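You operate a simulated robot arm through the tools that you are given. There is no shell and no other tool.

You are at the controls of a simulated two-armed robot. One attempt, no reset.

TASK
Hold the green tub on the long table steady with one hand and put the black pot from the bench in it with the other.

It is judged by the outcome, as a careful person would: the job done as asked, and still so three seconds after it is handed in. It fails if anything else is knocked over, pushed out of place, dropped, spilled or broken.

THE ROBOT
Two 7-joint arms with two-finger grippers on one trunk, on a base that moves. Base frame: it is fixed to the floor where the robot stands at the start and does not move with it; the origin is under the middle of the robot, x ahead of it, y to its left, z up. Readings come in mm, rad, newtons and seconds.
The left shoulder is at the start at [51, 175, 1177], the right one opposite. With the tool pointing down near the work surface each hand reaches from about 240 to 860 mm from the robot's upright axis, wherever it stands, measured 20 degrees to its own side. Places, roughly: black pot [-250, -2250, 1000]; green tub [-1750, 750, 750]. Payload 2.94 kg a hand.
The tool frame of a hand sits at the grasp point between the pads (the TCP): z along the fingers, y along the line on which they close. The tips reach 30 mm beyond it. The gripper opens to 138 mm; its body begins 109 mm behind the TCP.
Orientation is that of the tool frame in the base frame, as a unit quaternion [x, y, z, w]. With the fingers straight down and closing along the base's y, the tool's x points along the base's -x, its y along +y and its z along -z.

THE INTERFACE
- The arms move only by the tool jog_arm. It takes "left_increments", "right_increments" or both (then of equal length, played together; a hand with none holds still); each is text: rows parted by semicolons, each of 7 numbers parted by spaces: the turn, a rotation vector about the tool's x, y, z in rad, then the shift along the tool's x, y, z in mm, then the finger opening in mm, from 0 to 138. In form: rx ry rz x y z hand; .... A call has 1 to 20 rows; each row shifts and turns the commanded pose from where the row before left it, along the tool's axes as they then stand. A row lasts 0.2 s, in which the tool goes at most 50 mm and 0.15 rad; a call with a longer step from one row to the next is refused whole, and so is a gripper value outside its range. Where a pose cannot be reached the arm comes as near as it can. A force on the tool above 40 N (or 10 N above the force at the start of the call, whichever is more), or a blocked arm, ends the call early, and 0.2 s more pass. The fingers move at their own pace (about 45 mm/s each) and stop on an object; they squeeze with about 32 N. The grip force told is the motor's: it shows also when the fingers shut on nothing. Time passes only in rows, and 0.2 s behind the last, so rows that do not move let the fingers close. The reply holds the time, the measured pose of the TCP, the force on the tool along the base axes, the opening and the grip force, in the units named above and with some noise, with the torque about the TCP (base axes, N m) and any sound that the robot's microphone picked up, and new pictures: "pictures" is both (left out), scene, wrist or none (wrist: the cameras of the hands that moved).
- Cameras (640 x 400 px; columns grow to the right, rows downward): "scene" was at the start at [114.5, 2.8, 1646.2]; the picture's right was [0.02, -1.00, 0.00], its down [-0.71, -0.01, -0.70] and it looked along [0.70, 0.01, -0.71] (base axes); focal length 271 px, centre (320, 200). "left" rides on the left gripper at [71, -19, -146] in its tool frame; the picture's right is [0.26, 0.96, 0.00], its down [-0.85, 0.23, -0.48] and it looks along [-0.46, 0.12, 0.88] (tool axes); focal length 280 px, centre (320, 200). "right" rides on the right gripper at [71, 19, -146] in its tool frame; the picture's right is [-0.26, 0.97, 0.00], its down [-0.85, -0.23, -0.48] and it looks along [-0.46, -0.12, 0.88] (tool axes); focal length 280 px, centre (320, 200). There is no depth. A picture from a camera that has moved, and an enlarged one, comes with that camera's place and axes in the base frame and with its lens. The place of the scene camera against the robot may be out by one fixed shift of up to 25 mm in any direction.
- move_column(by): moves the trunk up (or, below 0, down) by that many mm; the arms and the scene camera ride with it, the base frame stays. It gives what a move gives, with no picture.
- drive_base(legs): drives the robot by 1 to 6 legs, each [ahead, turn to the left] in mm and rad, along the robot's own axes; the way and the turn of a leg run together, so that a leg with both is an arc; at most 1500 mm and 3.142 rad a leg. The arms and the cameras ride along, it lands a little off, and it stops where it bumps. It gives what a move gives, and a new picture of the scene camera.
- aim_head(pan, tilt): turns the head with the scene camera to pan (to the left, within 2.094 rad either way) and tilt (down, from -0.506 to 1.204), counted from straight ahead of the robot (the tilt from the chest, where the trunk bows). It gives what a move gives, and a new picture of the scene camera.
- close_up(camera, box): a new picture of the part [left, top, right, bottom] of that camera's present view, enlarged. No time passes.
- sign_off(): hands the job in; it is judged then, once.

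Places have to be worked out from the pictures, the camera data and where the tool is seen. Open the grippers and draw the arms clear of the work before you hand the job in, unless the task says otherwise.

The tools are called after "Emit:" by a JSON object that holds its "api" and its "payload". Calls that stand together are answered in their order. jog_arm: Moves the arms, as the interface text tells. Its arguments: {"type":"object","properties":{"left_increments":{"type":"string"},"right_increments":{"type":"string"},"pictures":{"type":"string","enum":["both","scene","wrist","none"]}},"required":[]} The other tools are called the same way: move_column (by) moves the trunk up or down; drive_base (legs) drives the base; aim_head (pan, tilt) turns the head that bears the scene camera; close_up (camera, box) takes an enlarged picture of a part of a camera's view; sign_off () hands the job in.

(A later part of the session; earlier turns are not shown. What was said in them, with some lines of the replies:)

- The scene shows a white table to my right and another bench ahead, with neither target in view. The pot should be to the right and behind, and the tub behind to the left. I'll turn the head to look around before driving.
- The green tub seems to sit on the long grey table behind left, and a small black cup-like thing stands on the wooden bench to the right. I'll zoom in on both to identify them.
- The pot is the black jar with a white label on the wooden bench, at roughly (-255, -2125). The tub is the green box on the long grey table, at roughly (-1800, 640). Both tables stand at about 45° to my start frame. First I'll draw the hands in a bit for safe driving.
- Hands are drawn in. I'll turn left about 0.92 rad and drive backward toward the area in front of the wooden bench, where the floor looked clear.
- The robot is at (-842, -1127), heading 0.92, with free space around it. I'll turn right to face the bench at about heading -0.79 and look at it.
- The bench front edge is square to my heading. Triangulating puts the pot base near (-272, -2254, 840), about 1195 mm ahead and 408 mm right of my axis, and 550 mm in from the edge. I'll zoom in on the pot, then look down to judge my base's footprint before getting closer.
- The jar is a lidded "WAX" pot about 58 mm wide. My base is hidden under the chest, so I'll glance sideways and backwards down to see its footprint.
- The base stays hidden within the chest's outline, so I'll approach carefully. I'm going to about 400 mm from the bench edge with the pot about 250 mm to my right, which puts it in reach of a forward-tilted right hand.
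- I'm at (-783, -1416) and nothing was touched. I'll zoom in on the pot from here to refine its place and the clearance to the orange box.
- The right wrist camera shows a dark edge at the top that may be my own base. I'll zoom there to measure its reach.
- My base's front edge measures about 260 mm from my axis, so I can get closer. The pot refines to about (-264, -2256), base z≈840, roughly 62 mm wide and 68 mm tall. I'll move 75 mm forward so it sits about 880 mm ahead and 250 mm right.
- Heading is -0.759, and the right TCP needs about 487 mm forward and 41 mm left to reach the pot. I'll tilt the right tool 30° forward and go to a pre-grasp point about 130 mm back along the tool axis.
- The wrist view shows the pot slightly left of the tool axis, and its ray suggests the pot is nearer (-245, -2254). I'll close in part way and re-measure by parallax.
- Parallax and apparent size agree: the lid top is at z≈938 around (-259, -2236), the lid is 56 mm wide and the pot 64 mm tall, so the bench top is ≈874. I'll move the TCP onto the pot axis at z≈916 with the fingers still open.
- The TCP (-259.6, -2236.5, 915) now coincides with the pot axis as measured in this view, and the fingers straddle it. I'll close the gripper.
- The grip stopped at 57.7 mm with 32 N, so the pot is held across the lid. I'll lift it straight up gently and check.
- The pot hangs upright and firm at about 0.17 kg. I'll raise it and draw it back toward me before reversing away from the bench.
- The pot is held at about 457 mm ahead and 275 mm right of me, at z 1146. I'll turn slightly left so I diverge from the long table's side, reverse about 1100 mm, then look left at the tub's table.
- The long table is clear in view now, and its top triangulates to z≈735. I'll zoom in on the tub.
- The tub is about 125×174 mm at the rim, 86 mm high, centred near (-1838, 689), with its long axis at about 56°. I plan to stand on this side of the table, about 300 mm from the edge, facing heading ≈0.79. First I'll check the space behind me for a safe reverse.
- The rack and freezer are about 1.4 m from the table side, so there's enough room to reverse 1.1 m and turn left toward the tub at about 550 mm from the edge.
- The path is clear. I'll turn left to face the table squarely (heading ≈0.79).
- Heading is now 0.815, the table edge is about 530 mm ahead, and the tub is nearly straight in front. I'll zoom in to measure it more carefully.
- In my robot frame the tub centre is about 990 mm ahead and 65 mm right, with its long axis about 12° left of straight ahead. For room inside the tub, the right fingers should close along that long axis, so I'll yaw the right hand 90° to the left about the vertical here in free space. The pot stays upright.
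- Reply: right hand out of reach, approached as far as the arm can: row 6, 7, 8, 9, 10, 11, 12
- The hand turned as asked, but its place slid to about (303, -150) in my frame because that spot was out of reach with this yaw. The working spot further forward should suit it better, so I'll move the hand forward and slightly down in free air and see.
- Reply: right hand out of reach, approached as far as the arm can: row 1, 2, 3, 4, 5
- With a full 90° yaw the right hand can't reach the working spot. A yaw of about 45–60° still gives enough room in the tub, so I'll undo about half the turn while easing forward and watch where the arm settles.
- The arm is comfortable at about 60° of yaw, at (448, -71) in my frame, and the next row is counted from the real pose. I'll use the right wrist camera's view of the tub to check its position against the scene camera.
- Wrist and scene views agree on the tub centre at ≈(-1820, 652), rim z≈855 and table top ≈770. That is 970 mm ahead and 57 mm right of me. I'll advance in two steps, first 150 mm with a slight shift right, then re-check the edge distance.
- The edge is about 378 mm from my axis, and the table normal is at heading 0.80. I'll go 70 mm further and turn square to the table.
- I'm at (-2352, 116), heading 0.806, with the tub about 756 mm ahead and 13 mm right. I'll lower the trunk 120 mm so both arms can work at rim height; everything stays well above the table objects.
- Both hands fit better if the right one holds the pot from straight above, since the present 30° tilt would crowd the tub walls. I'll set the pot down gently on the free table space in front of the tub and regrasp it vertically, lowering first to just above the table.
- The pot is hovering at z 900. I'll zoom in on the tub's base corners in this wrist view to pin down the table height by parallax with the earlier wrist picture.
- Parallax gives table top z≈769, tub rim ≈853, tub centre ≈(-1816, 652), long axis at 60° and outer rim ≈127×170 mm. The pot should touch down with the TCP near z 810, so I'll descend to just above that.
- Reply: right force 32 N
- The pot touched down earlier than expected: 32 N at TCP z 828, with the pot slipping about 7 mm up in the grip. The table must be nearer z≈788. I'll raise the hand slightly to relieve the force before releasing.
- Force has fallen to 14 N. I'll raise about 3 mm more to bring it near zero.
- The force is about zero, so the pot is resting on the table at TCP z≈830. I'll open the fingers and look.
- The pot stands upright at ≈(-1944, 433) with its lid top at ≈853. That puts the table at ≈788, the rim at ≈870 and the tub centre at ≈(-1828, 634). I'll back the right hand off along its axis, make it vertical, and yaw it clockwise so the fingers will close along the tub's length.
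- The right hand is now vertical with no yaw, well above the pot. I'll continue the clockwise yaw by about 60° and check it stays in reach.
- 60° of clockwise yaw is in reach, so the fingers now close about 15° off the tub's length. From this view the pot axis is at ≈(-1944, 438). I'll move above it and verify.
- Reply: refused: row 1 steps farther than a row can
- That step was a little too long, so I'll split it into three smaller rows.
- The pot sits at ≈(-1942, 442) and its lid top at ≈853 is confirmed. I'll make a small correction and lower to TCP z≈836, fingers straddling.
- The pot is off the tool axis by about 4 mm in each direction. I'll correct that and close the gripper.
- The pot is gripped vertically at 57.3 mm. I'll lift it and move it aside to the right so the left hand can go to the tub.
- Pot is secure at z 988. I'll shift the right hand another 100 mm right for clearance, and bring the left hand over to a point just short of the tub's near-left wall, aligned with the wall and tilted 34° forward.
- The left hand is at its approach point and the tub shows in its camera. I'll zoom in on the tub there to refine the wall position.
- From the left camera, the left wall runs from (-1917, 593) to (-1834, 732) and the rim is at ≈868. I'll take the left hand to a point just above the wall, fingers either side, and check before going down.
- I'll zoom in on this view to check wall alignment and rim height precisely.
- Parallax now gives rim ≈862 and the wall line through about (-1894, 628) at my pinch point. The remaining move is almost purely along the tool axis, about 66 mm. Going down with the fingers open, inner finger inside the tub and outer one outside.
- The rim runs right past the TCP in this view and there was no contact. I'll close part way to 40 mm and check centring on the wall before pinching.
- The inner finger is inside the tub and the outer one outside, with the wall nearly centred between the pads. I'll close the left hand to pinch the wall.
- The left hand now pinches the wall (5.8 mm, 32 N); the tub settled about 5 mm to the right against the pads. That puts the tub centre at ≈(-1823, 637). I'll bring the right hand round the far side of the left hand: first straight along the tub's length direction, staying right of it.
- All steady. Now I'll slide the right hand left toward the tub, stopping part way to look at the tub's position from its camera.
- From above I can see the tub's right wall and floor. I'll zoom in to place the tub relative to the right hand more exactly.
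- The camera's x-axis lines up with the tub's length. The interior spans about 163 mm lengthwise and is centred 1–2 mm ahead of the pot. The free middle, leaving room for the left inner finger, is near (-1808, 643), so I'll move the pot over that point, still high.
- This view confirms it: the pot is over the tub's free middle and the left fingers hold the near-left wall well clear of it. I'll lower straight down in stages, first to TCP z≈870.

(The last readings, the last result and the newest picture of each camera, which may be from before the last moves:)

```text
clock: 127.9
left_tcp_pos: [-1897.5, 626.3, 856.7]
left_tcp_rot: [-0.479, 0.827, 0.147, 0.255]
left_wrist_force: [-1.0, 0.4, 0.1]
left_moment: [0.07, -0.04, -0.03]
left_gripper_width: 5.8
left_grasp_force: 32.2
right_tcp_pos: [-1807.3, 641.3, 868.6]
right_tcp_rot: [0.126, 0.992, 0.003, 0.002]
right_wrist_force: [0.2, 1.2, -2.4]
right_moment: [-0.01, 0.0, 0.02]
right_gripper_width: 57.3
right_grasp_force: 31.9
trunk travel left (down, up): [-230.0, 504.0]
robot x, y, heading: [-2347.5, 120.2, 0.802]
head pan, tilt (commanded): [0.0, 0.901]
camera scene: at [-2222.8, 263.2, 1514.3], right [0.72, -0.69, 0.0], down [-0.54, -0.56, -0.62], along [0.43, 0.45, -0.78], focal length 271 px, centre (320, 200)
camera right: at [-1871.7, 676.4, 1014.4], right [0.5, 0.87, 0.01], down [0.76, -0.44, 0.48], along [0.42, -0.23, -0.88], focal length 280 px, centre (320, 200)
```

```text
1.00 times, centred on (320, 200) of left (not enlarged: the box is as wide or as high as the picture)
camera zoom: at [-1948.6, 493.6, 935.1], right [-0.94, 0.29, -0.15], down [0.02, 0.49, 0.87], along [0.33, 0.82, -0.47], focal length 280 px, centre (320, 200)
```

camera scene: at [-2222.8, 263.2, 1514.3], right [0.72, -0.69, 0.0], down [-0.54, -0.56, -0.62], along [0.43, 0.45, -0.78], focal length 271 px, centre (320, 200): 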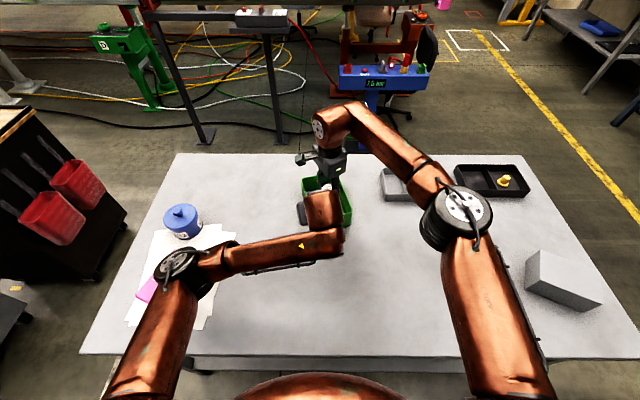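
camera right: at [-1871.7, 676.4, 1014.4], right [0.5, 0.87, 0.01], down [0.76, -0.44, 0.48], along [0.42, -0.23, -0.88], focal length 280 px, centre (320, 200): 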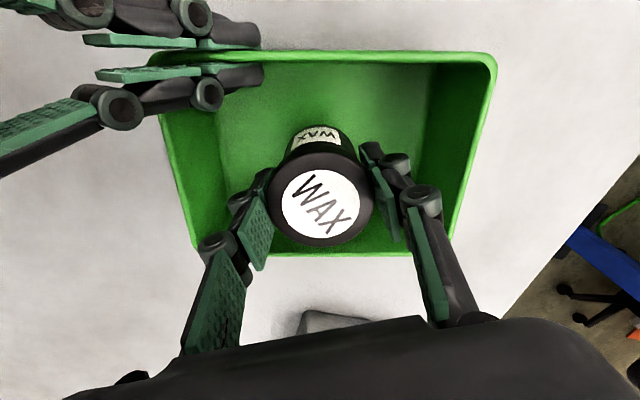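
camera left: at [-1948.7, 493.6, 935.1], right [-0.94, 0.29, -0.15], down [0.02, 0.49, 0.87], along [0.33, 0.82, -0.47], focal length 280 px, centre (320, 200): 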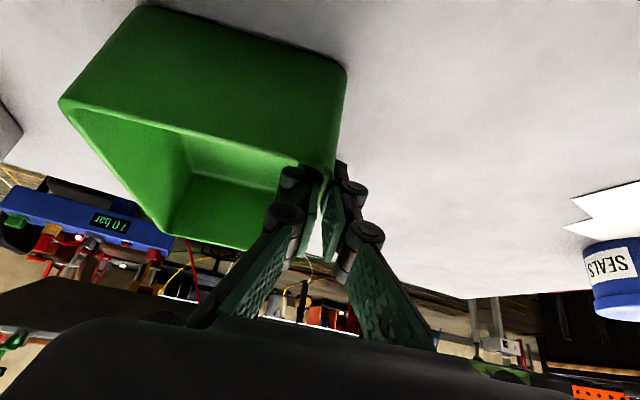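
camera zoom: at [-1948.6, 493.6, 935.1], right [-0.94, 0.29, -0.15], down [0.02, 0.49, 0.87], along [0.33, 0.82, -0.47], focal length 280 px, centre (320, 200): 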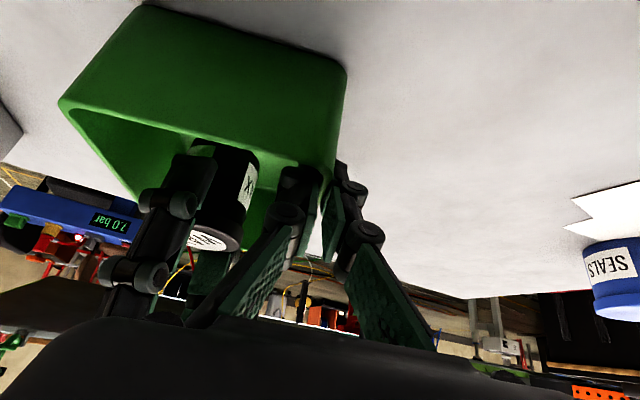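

The pot is inside the tub with finger clearance on both ends. I'll lower 20 mm more, then feel for the floor in small steps.

Emit:
{"api": "jog_arm", "payload": {"right_increments": "0 0 0 0 0 10 0; 0 0 0 0 0 9 0; 0 0 0 0 0 0 0; 0 0 0 0 0 0 0", "pictures": "wrist"}}

```text
clock: 128.9
left_tcp_pos: [-1897.0, 626.5, 856.1]
left_tcp_rot: [-0.478, 0.827, 0.148, 0.255]
left_wrist_force: [-1.0, 0.3, -0.3]
left_moment: [-0.04, 0.02, 0.03]
left_gripper_width: 6.0
left_grasp_force: 32.1
right_tcp_pos: [-1807.4, 641.2, 851.7]
right_tcp_rot: [0.126, 0.992, 0.002, 0.002]
right_wrist_force: [-0.3, -0.5, -1.1]
right_moment: [-0.01, 0.01, 0.04]
right_gripper_width: 57.3
right_grasp_force: 31.7
trunk travel left (down, up): [-230.0, 504.0]
robot x, y, heading: [-2349.5, 118.3, 0.802]
head pan, tilt (commanded): [0.0, 0.901]
camera right: at [-1871.2, 677.4, 996.5], right [0.5, 0.87, 0.01], down [0.76, -0.44, 0.48], along [0.42, -0.23, -0.88], focal length 280 px, centre (320, 200)
```

right: 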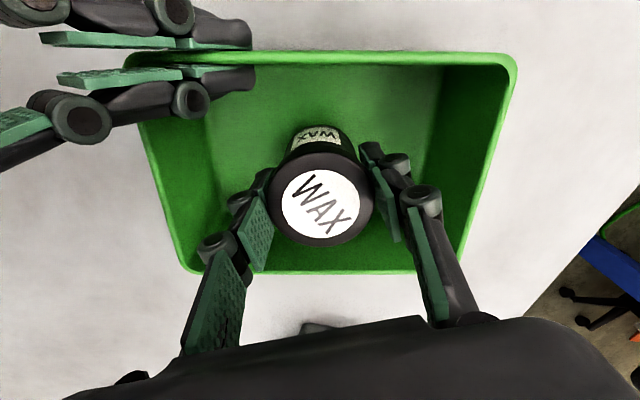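

No contact yet at z≈851. I'll step down by 2–3 mm at a time while watching the force.

Emit:
{"api": "jog_arm", "payload": {"right_increments": "0 0 0 0 0 2.5 0; 0 0 0 0 0 2.5 0; 0 0 0 0 0 0 0; 0 0 0 0 0 0 0", "pictures": "none"}}

Emit:
{"api": "jog_arm", "payload": {"right_increments": "0 0 0 0 0 1.5 0; 0 0 0 0 0 0 0", "pictures": "none"}}

```text
clock: 129.9
left_tcp_pos: [-1897.0, 626.5, 857.1]
left_tcp_rot: [-0.478, 0.827, 0.147, 0.255]
left_wrist_force: [-0.2, -0.1, 0.2]
left_moment: [0.0, 0.01, 0.03]
left_gripper_width: 6.1
left_grasp_force: 31.9
right_tcp_pos: [-1808.6, 641.4, 845.4]
right_tcp_rot: [0.126, 0.992, 0.002, 0.003]
right_wrist_force: [-0.2, -0.1, -1.4]
right_moment: [0.01, -0.02, 0.02]
right_gripper_width: 57.1
right_grasp_force: 32.5
trunk travel left (down, up): [-230.0, 504.0]
robot x, y, heading: [-2348.3, 114.1, 0.807]
head pan, tilt (commanded): [0.0, 0.901]
```

```text
clock: 130.5
left_tcp_pos: [-1896.9, 626.6, 857.1]
left_tcp_rot: [-0.478, 0.827, 0.147, 0.255]
left_wrist_force: [0.3, -0.8, 0.6]
left_moment: [0.0, 0.03, 0.0]
left_gripper_width: 5.8
left_grasp_force: 31.8
right_tcp_pos: [-1808.5, 641.7, 844.9]
right_tcp_rot: [0.126, 0.992, 0.003, 0.002]
right_wrist_force: [-0.1, -0.5, -1.6]
right_moment: [0.04, -0.04, 0.01]
right_gripper_width: 56.8
right_grasp_force: 31.6
trunk travel left (down, up): [-230.0, 504.0]
robot x, y, heading: [-2348.8, 115.7, 0.801]
head pan, tilt (commanded): [0.0, 0.901]
```

Still only the pot's weight on the wrist at z≈844.5. I'll continue in 1.5 mm steps.

Emit:
{"api": "jog_arm", "payload": {"right_increments": "0 0 0 0 0 1.5 0; 0 0 0 0 0 0 0", "pictures": "none"}}

Emit:
{"api": "jog_arm", "payload": {"right_increments": "0 0 0 0 0 1.5 0; 0 0 0 0 0 0 0", "pictures": "none"}}

```text
clock: 131.1
left_tcp_pos: [-1897.6, 627.4, 856.4]
left_tcp_rot: [-0.479, 0.827, 0.148, 0.255]
left_wrist_force: [2.5, 1.1, -0.5]
left_moment: [-0.01, 0.0, 0.01]
left_gripper_width: 6.2
left_grasp_force: 32.0
right_tcp_pos: [-1808.2, 642.1, 843.3]
right_tcp_rot: [0.126, 0.992, 0.004, 0.002]
right_wrist_force: [-0.8, -1.1, 4.2]
right_moment: [-0.08, -0.06, -0.01]
right_gripper_width: 57.4
right_grasp_force: 31.6
trunk travel left (down, up): [-230.0, 504.0]
robot x, y, heading: [-2352.9, 116.0, 0.801]
head pan, tilt (commanded): [0.0, 0.901]
```

```text
clock: 131.7
left_tcp_pos: [-1895.8, 624.2, 857.6]
left_tcp_rot: [-0.478, 0.827, 0.148, 0.256]
left_wrist_force: [4.5, 3.0, -5.5]
left_moment: [0.0, -0.16, 0.04]
left_gripper_width: 6.1
left_grasp_force: 32.0
right_tcp_pos: [-1808.1, 641.5, 842.4]
right_tcp_rot: [0.126, 0.992, 0.004, 0.002]
right_wrist_force: [-1.4, -2.3, 16.0]
right_moment: [-0.36, -0.02, 0.0]
right_gripper_width: 57.8
right_grasp_force: 31.8
trunk travel left (down, up): [-230.0, 504.0]
robot x, y, heading: [-2350.1, 117.6, 0.802]
head pan, tilt (commanded): [0.0, 0.901]
```

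The pot is on the tub floor, with the force risen to 16 N. I'll ease up 1.5 mm and then open the right fingers just a little, to 72 mm, within the tub's free space.

Emit:
{"api": "jog_arm", "payload": {"right_increments": "0 0 0 0 0 -1.4 0; 0 0 0 0 0 0 0; 0 0 0 0 0 0 0", "pictures": "none"}}

Emit:
{"api": "jog_arm", "payload": {"right_increments": "0 0 0 0 0 0 62; 0 0 0 0 0 0 67; 0 0 0 0 0 0 72; 0 0 0 0 0 0 72; 0 0 0 0 0 0 72", "pictures": "both"}}

```text
clock: 132.5
left_tcp_pos: [-1897.4, 626.0, 856.0]
left_tcp_rot: [-0.479, 0.827, 0.148, 0.255]
left_wrist_force: [1.5, 0.3, -5.3]
left_moment: [-0.22, 0.03, 0.07]
left_gripper_width: 6.1
left_grasp_force: 31.9
right_tcp_pos: [-1808.4, 642.0, 843.3]
right_tcp_rot: [0.126, 0.992, 0.003, 0.003]
right_wrist_force: [-0.7, 1.0, 13.0]
right_moment: [-0.14, 0.07, 0.01]
right_gripper_width: 57.7
right_grasp_force: 32.3
trunk travel left (down, up): [-230.0, 504.0]
robot x, y, heading: [-2350.3, 115.9, 0.805]
head pan, tilt (commanded): [0.0, 0.901]
```

```text
clock: 133.7
left_tcp_pos: [-1896.5, 626.2, 857.7]
left_tcp_rot: [-0.479, 0.827, 0.148, 0.256]
left_wrist_force: [-1.1, 0.1, -0.2]
left_moment: [0.0, -0.08, 0.11]
left_gripper_width: 5.8
left_grasp_force: 32.0
right_tcp_pos: [-1808.2, 642.0, 842.5]
right_tcp_rot: [0.126, 0.992, 0.002, 0.002]
right_wrist_force: [0.5, -0.2, -0.6]
right_moment: [0.02, -0.01, 0.01]
right_gripper_width: 72.0
right_grasp_force: 0.1
trunk travel left (down, up): [-230.0, 504.0]
robot x, y, heading: [-2347.5, 116.8, 0.807]
head pan, tilt (commanded): [0.0, 0.901]
camera scene: at [-2222.8, 263.2, 1514.3], right [0.72, -0.69, 0.0], down [-0.54, -0.56, -0.62], along [0.43, 0.45, -0.78], focal length 271 px, centre (320, 200)
camera right: at [-1872.0, 677.2, 988.0], right [0.5, 0.87, 0.01], down [0.76, -0.44, 0.48], along [0.42, -0.23, -0.88], focal length 280 px, centre (320, 200)
```

scene: 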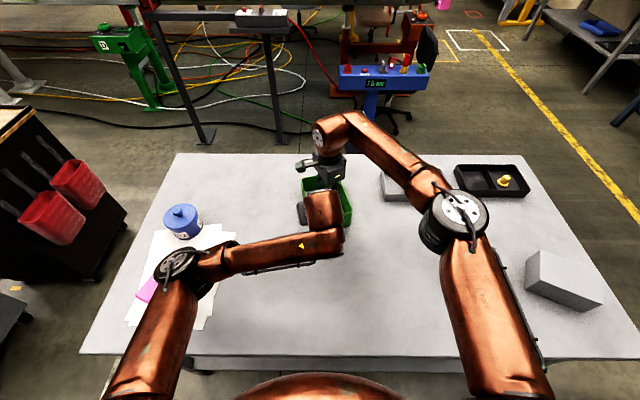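
right: 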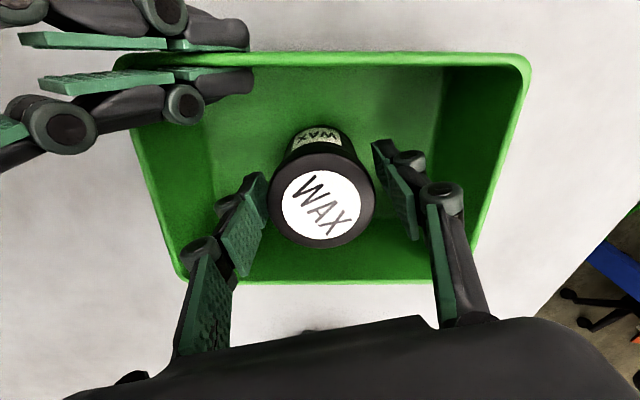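

The pot stands free on the tub floor with the fingers clear on both sides. I'll raise the right hand straight up, keeping the opening, while the left hand keeps holding.

Emit:
{"api": "jog_arm", "payload": {"right_increments": "0 0 0 0 0 -15 72; 0 0 0 0 0 -30 72; 0 0 0 0 0 -35 72; 0 0 0 0 0 -35 72; 0 0 0 0 0 -35 72; 0 0 0 0 0 0 72; 0 0 0 0 0 0 72", "pictures": "both"}}

```text
clock: 135.3
left_tcp_pos: [-1895.9, 625.3, 856.4]
left_tcp_rot: [-0.478, 0.827, 0.148, 0.255]
left_wrist_force: [-0.5, 0.5, -0.1]
left_moment: [-0.05, -0.02, 0.06]
left_gripper_width: 6.2
left_grasp_force: 31.7
right_tcp_pos: [-1807.2, 639.0, 994.9]
right_tcp_rot: [0.126, 0.992, 0.002, 0.002]
right_wrist_force: [0.8, 0.4, -1.0]
right_moment: [0.0, -0.02, 0.0]
right_gripper_width: 71.9
right_grasp_force: 0.0
trunk travel left (down, up): [-230.0, 504.0]
robot x, y, heading: [-2354.3, 115.9, 0.805]
head pan, tilt (commanded): [0.0, 0.901]
camera scene: at [-2222.8, 263.2, 1514.3], right [0.72, -0.69, 0.0], down [-0.54, -0.56, -0.62], along [0.43, 0.45, -0.78], focal length 271 px, centre (320, 200)
camera right: at [-1870.9, 674.5, 1139.7], right [0.5, 0.87, 0.01], down [0.76, -0.44, 0.48], along [0.42, -0.23, -0.88], focal length 280 px, centre (320, 200)
```

scene: 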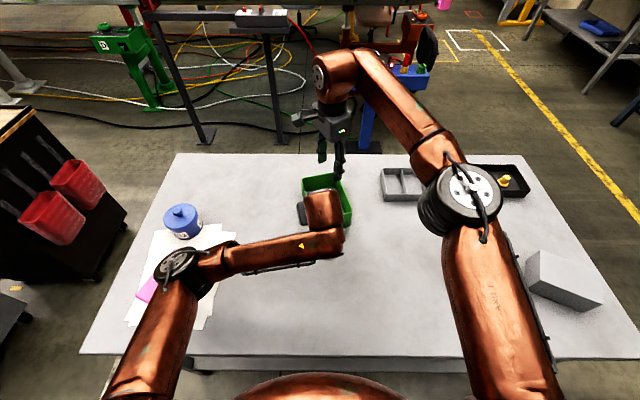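
right: 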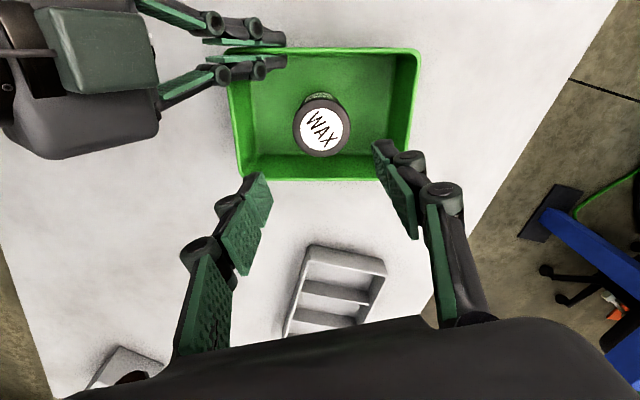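

The WAX pot stands upright in the tub. I'll take the right hand away to the right and then back, and only then release the tub with the left.

Emit:
{"api": "jog_arm", "payload": {"right_increments": "0 0 0 -33 -9.2 -5 72; 0 0 0 -33 -9.2 -5 72; 0 0 0 -33 -9.2 -5 72; 0 0 0 -33 -9.2 -5 72; 0 0 0 -33 -9.2 -5 72; 0 0 0 10.9 -39.4 -5 72; 0 0 0 10.9 -39.4 -5 72; 0 0 0 10.9 -39.4 -5 72; 0 0 0 10.9 -39.4 -5 72; 0 0 0 10.9 -39.4 -5 72; 0 0 0 10.9 -39.4 -5 72; 0 0 0 10.9 -39.4 -5 72; 0 0 0 0 0 0 72; 0 0 0 0 0 0 72", "pictures": "scene"}}

```text
clock: 138.3
left_tcp_pos: [-1895.1, 626.3, 856.0]
left_tcp_rot: [-0.478, 0.827, 0.148, 0.255]
left_wrist_force: [-0.6, -0.1, -0.5]
left_moment: [0.04, -0.03, 0.03]
left_gripper_width: 5.9
left_grasp_force: 32.1
right_tcp_pos: [-1803.0, 306.7, 1051.9]
right_tcp_rot: [0.126, 0.992, 0.002, 0.002]
right_wrist_force: [0.0, -0.1, 0.8]
right_moment: [0.0, -0.03, -0.02]
right_gripper_width: 71.9
right_grasp_force: 0.0
trunk travel left (down, up): [-230.0, 504.0]
robot x, y, heading: [-2347.9, 118.8, 0.802]
head pan, tilt (commanded): [0.0, 0.901]
camera scene: at [-2222.5, 262.8, 1514.3], right [0.72, -0.69, 0.0], down [-0.54, -0.56, -0.62], along [0.43, 0.45, -0.78], focal length 271 px, centre (320, 200)
```

scene: 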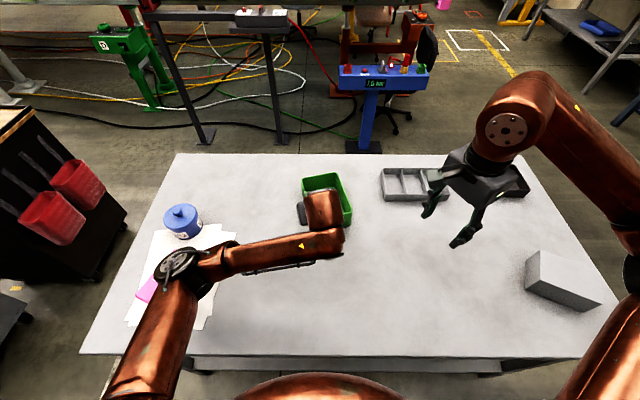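

The right hand is clear. Now I'll open the left hand slightly, to 30 mm, so it frees the wall without nearing the pot, and check.

Emit:
{"api": "jog_arm", "payload": {"left_increments": "0 0 0 0 0 0 12; 0 0 0 0 0 0 20; 0 0 0 0 0 0 30; 0 0 0 0 0 0 30; 0 0 0 0 0 0 30", "pictures": "wrist"}}

```text
clock: 139.5
left_tcp_pos: [-1896.1, 626.2, 856.3]
left_tcp_rot: [-0.478, 0.827, 0.148, 0.256]
left_wrist_force: [-0.4, 0.9, -0.7]
left_moment: [-0.03, -0.01, -0.01]
left_gripper_width: 30.0
left_grasp_force: 0.0
right_tcp_pos: [-1803.3, 307.4, 1052.4]
right_tcp_rot: [0.126, 0.992, 0.002, 0.002]
right_wrist_force: [-0.3, 0.4, 0.0]
right_moment: [-0.01, 0.01, -0.01]
right_gripper_width: 72.1
right_grasp_force: 0.0
trunk travel left (down, up): [-230.0, 504.0]
robot x, y, heading: [-2348.9, 116.5, 0.803]
head pan, tilt (commanded): [0.0, 0.901]
camera left: at [-1948.4, 493.4, 935.2], right [-0.94, 0.29, -0.15], down [0.02, 0.49, 0.87], along [0.33, 0.82, -0.47], focal length 280 px, centre (320, 200)
```

left: 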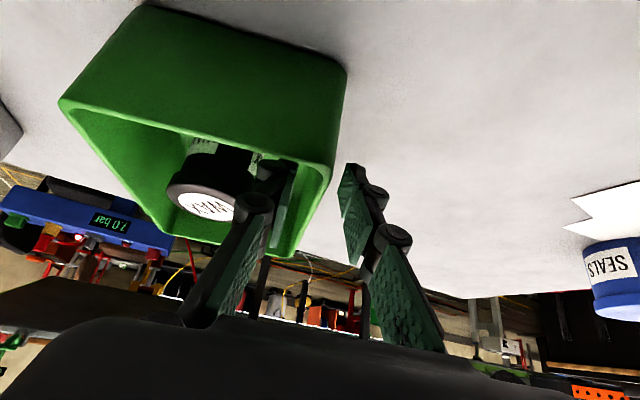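

The wall is free and the tub didn't move. I'll back the left hand out along its own axis.

Emit:
{"api": "jog_arm", "payload": {"left_increments": "0 0 0 0 0 -10 30; 0 0 0 0 0 -20 30; 0 0 0 0 0 -30 30; 0 0 0 0 0 -35 30; 0 0 0 0 0 -35 30; 0 0 0 0 0 0 30; 0 0 0 0 0 0 30", "pictures": "both"}}

```text
clock: 141.1
left_tcp_pos: [-1932.8, 562.4, 966.0]
left_tcp_rot: [-0.478, 0.827, 0.148, 0.255]
left_wrist_force: [0.0, -0.2, 0.4]
left_moment: [0.03, -0.01, -0.01]
left_gripper_width: 29.9
left_grasp_force: 0.0
right_tcp_pos: [-1804.0, 307.1, 1052.8]
right_tcp_rot: [0.126, 0.992, 0.002, 0.002]
right_wrist_force: [-0.3, -0.5, -0.4]
right_moment: [0.0, 0.01, 0.0]
right_gripper_width: 71.8
right_grasp_force: 0.0
trunk travel left (down, up): [-230.0, 504.0]
robot x, y, heading: [-2352.1, 117.9, 0.805]
head pan, tilt (commanded): [0.0, 0.901]
camera scene: at [-2222.8, 262.5, 1514.4], right [0.72, -0.69, 0.0], down [-0.54, -0.56, -0.62], along [0.43, 0.45, -0.78], focal length 271 px, centre (320, 200)
camera left: at [-1984.0, 429.8, 1043.8], right [-0.94, 0.29, -0.15], down [0.02, 0.49, 0.87], along [0.33, 0.82, -0.47], focal length 280 px, centre (320, 200)
```

scene: 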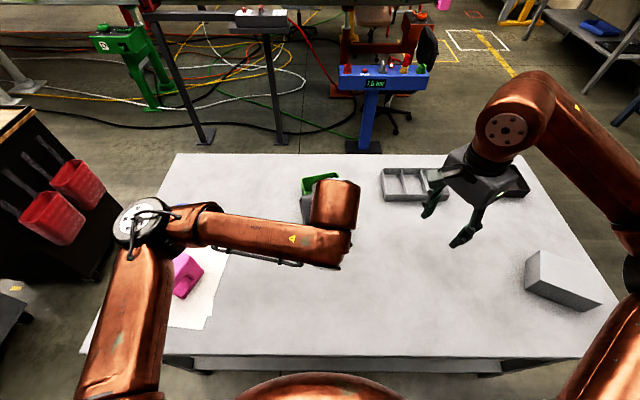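
left: 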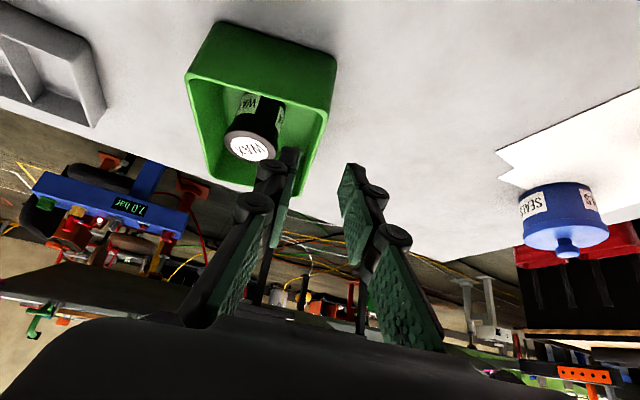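

Both objects are settled: the pot is in the tub and the tub is in place. I'll return the left hand to its upright parking pose and draw the right hand back, opening both grippers.

Emit:
{"api": "jog_arm", "payload": {"left_increments": "0 0.148 0 0 0 -5 30; 0 0.148 0 0 0 -5 30; 0 0.148 0 0 0 -5 30; 0 0.148 0 0 0 -5 30; 0 0 0.122 0 0 -5 30; 0 0 0.122 0 0 -5 30; 0 0 0 27.7 36.5 -6 60; 0 0 0 27.7 36.5 -6 100; 0 0 0 27.7 36.5 -6 138; 0 0 0 27.7 36.5 -6 138; 0 0 0 27.7 36.5 -6 138; 0 0 0 27.7 36.5 -6 138; 0 0 0 27.7 36.5 -6 138; 0 0 0 27.7 36.5 -6 138; 0 0 0 0 0 0 138; 0 0 0 0 0 0 138", "right_increments": "0 0 0 0 0 -10 72; 0 0 0 0 0 -10 72; 0 0 0 15 -27 -10 72; 0 0 0 15 -27 -10 72; 0 0 0 15 -27 0 72; 0 0 0 15 -27 0 72; 0 0 0 0 0 0 100; 0 0 0 0 0 0 138; 0 0 0 0 0 0 138; 0 0 0 0 0 0 138; 0 0 0 0 0 0 138; 0 0 0 0 0 0 138; 0 0 0 0 0 0 138; 0 0 0 0 0 0 138; 0 0 0 0 0 0 138; 0 0 0 0 0 0 138", "pictures": "both"}}

Emit:
{"api": "close_up", "payload": {"camera": "scene", "box": [260, 150, 420, 250]}}

```text
clock: 144.5
left_tcp_pos: [-2301.2, 599.3, 1039.8]
left_tcp_rot: [-0.392, 0.92, 0.002, 0.003]
left_wrist_force: [-0.2, -0.4, -0.8]
left_moment: [0.01, -0.06, -0.01]
left_gripper_width: 138.1
left_grasp_force: 0.0
right_tcp_pos: [-1889.3, 217.9, 1091.2]
right_tcp_rot: [0.126, 0.992, 0.004, 0.002]
right_wrist_force: [0.4, -0.8, -0.1]
right_moment: [-0.03, -0.02, -0.02]
right_gripper_width: 138.0
right_grasp_force: 0.0
trunk travel left (down, up): [-230.0, 504.0]
robot x, y, heading: [-2350.7, 115.5, 0.805]
head pan, tilt (commanded): [0.0, 0.901]
camera scene: at [-2224.0, 262.6, 1514.5], right [0.72, -0.69, 0.0], down [-0.54, -0.56, -0.62], along [0.43, 0.45, -0.78], focal length 271 px, centre (320, 200)
camera right: at [-1953.3, 253.7, 1237.2], right [0.49, 0.87, 0.01], down [0.76, -0.44, 0.48], along [0.42, -0.23, -0.88], focal length 280 px, centre (320, 200)
camera left: at [-2335.8, 533.2, 1183.1], right [-0.88, 0.48, 0.0], down [0.42, 0.77, 0.48], along [0.23, 0.42, -0.88], focal length 280 px, centre (320, 200)
```

scene: 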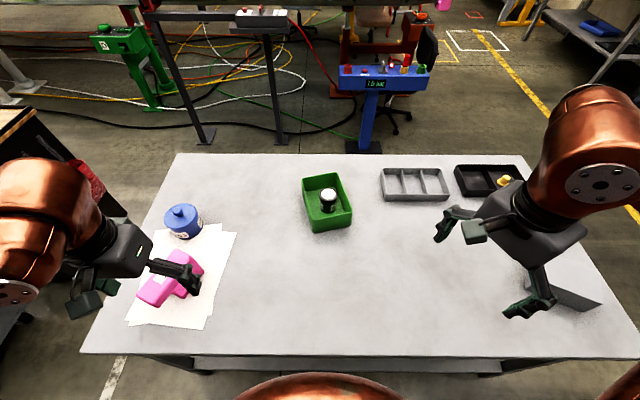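
right: 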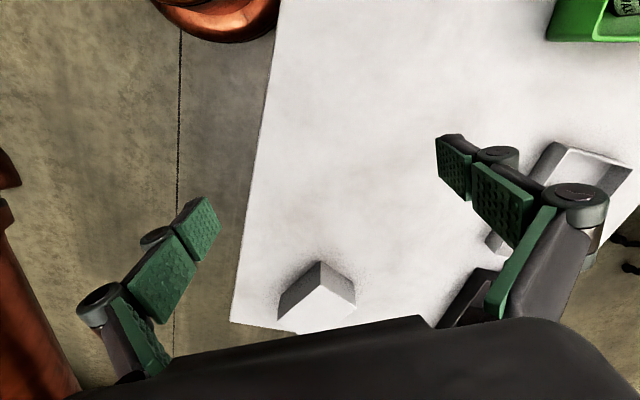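
left: 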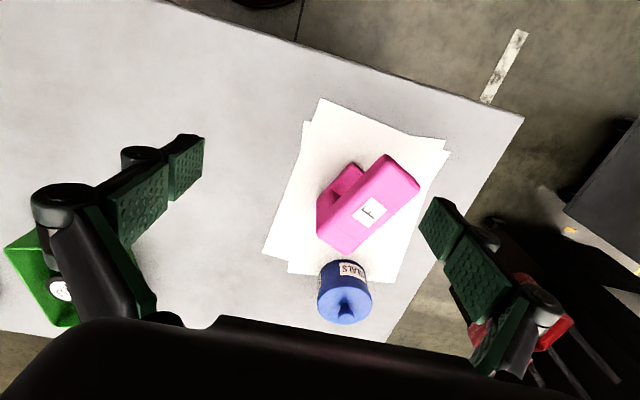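

```text
4.00 times, centred on (340, 200) of scene
camera zoom: at [-2224.0, 262.6, 1514.5], right [0.72, -0.69, 0.0], down [-0.54, -0.56, -0.62], along [0.43, 0.45, -0.78], focal length 1083 px, centre (240, 200)
```

zoom: 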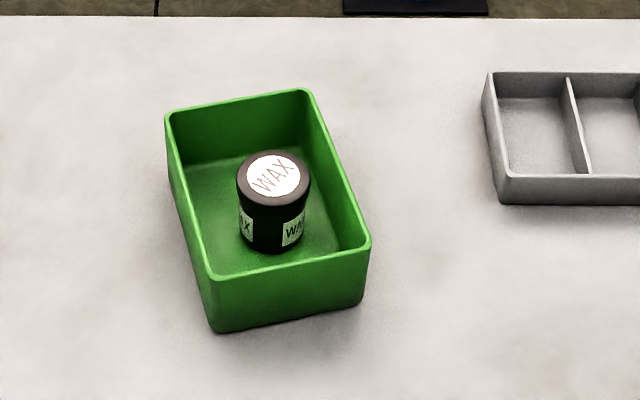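

The WAX pot stands upright inside the green tub. The tub and everything else on the table are in place, and both grippers are open and clear, so I'm handing the job in.

Emit:
{"api": "sign_off", "payload": {}}

```text
The job is handed in.
```

The black WAX pot is standing upright in the green tub on the long table, and the job is handed in. The left hand held the tub's wall while the right hand lowered the pot in.

- **Regrasp on the table:** I first set the pot down in front of the tub to change to a straight-down grip. It touched the table sooner than I expected, with about 32 N, and slid about 7 mm up in the grip. It showed no sign of damage and stayed upright.
- **Tub shift:** the tub moved about 5 mm to the right when the left fingers closed on it. It did not move visibly after that.

In the last pictures of the long table nothing else had moved. I did not look at the bench again after reversing away from it; nothing there was touched apart from the pot. Both grippers are open and clear.
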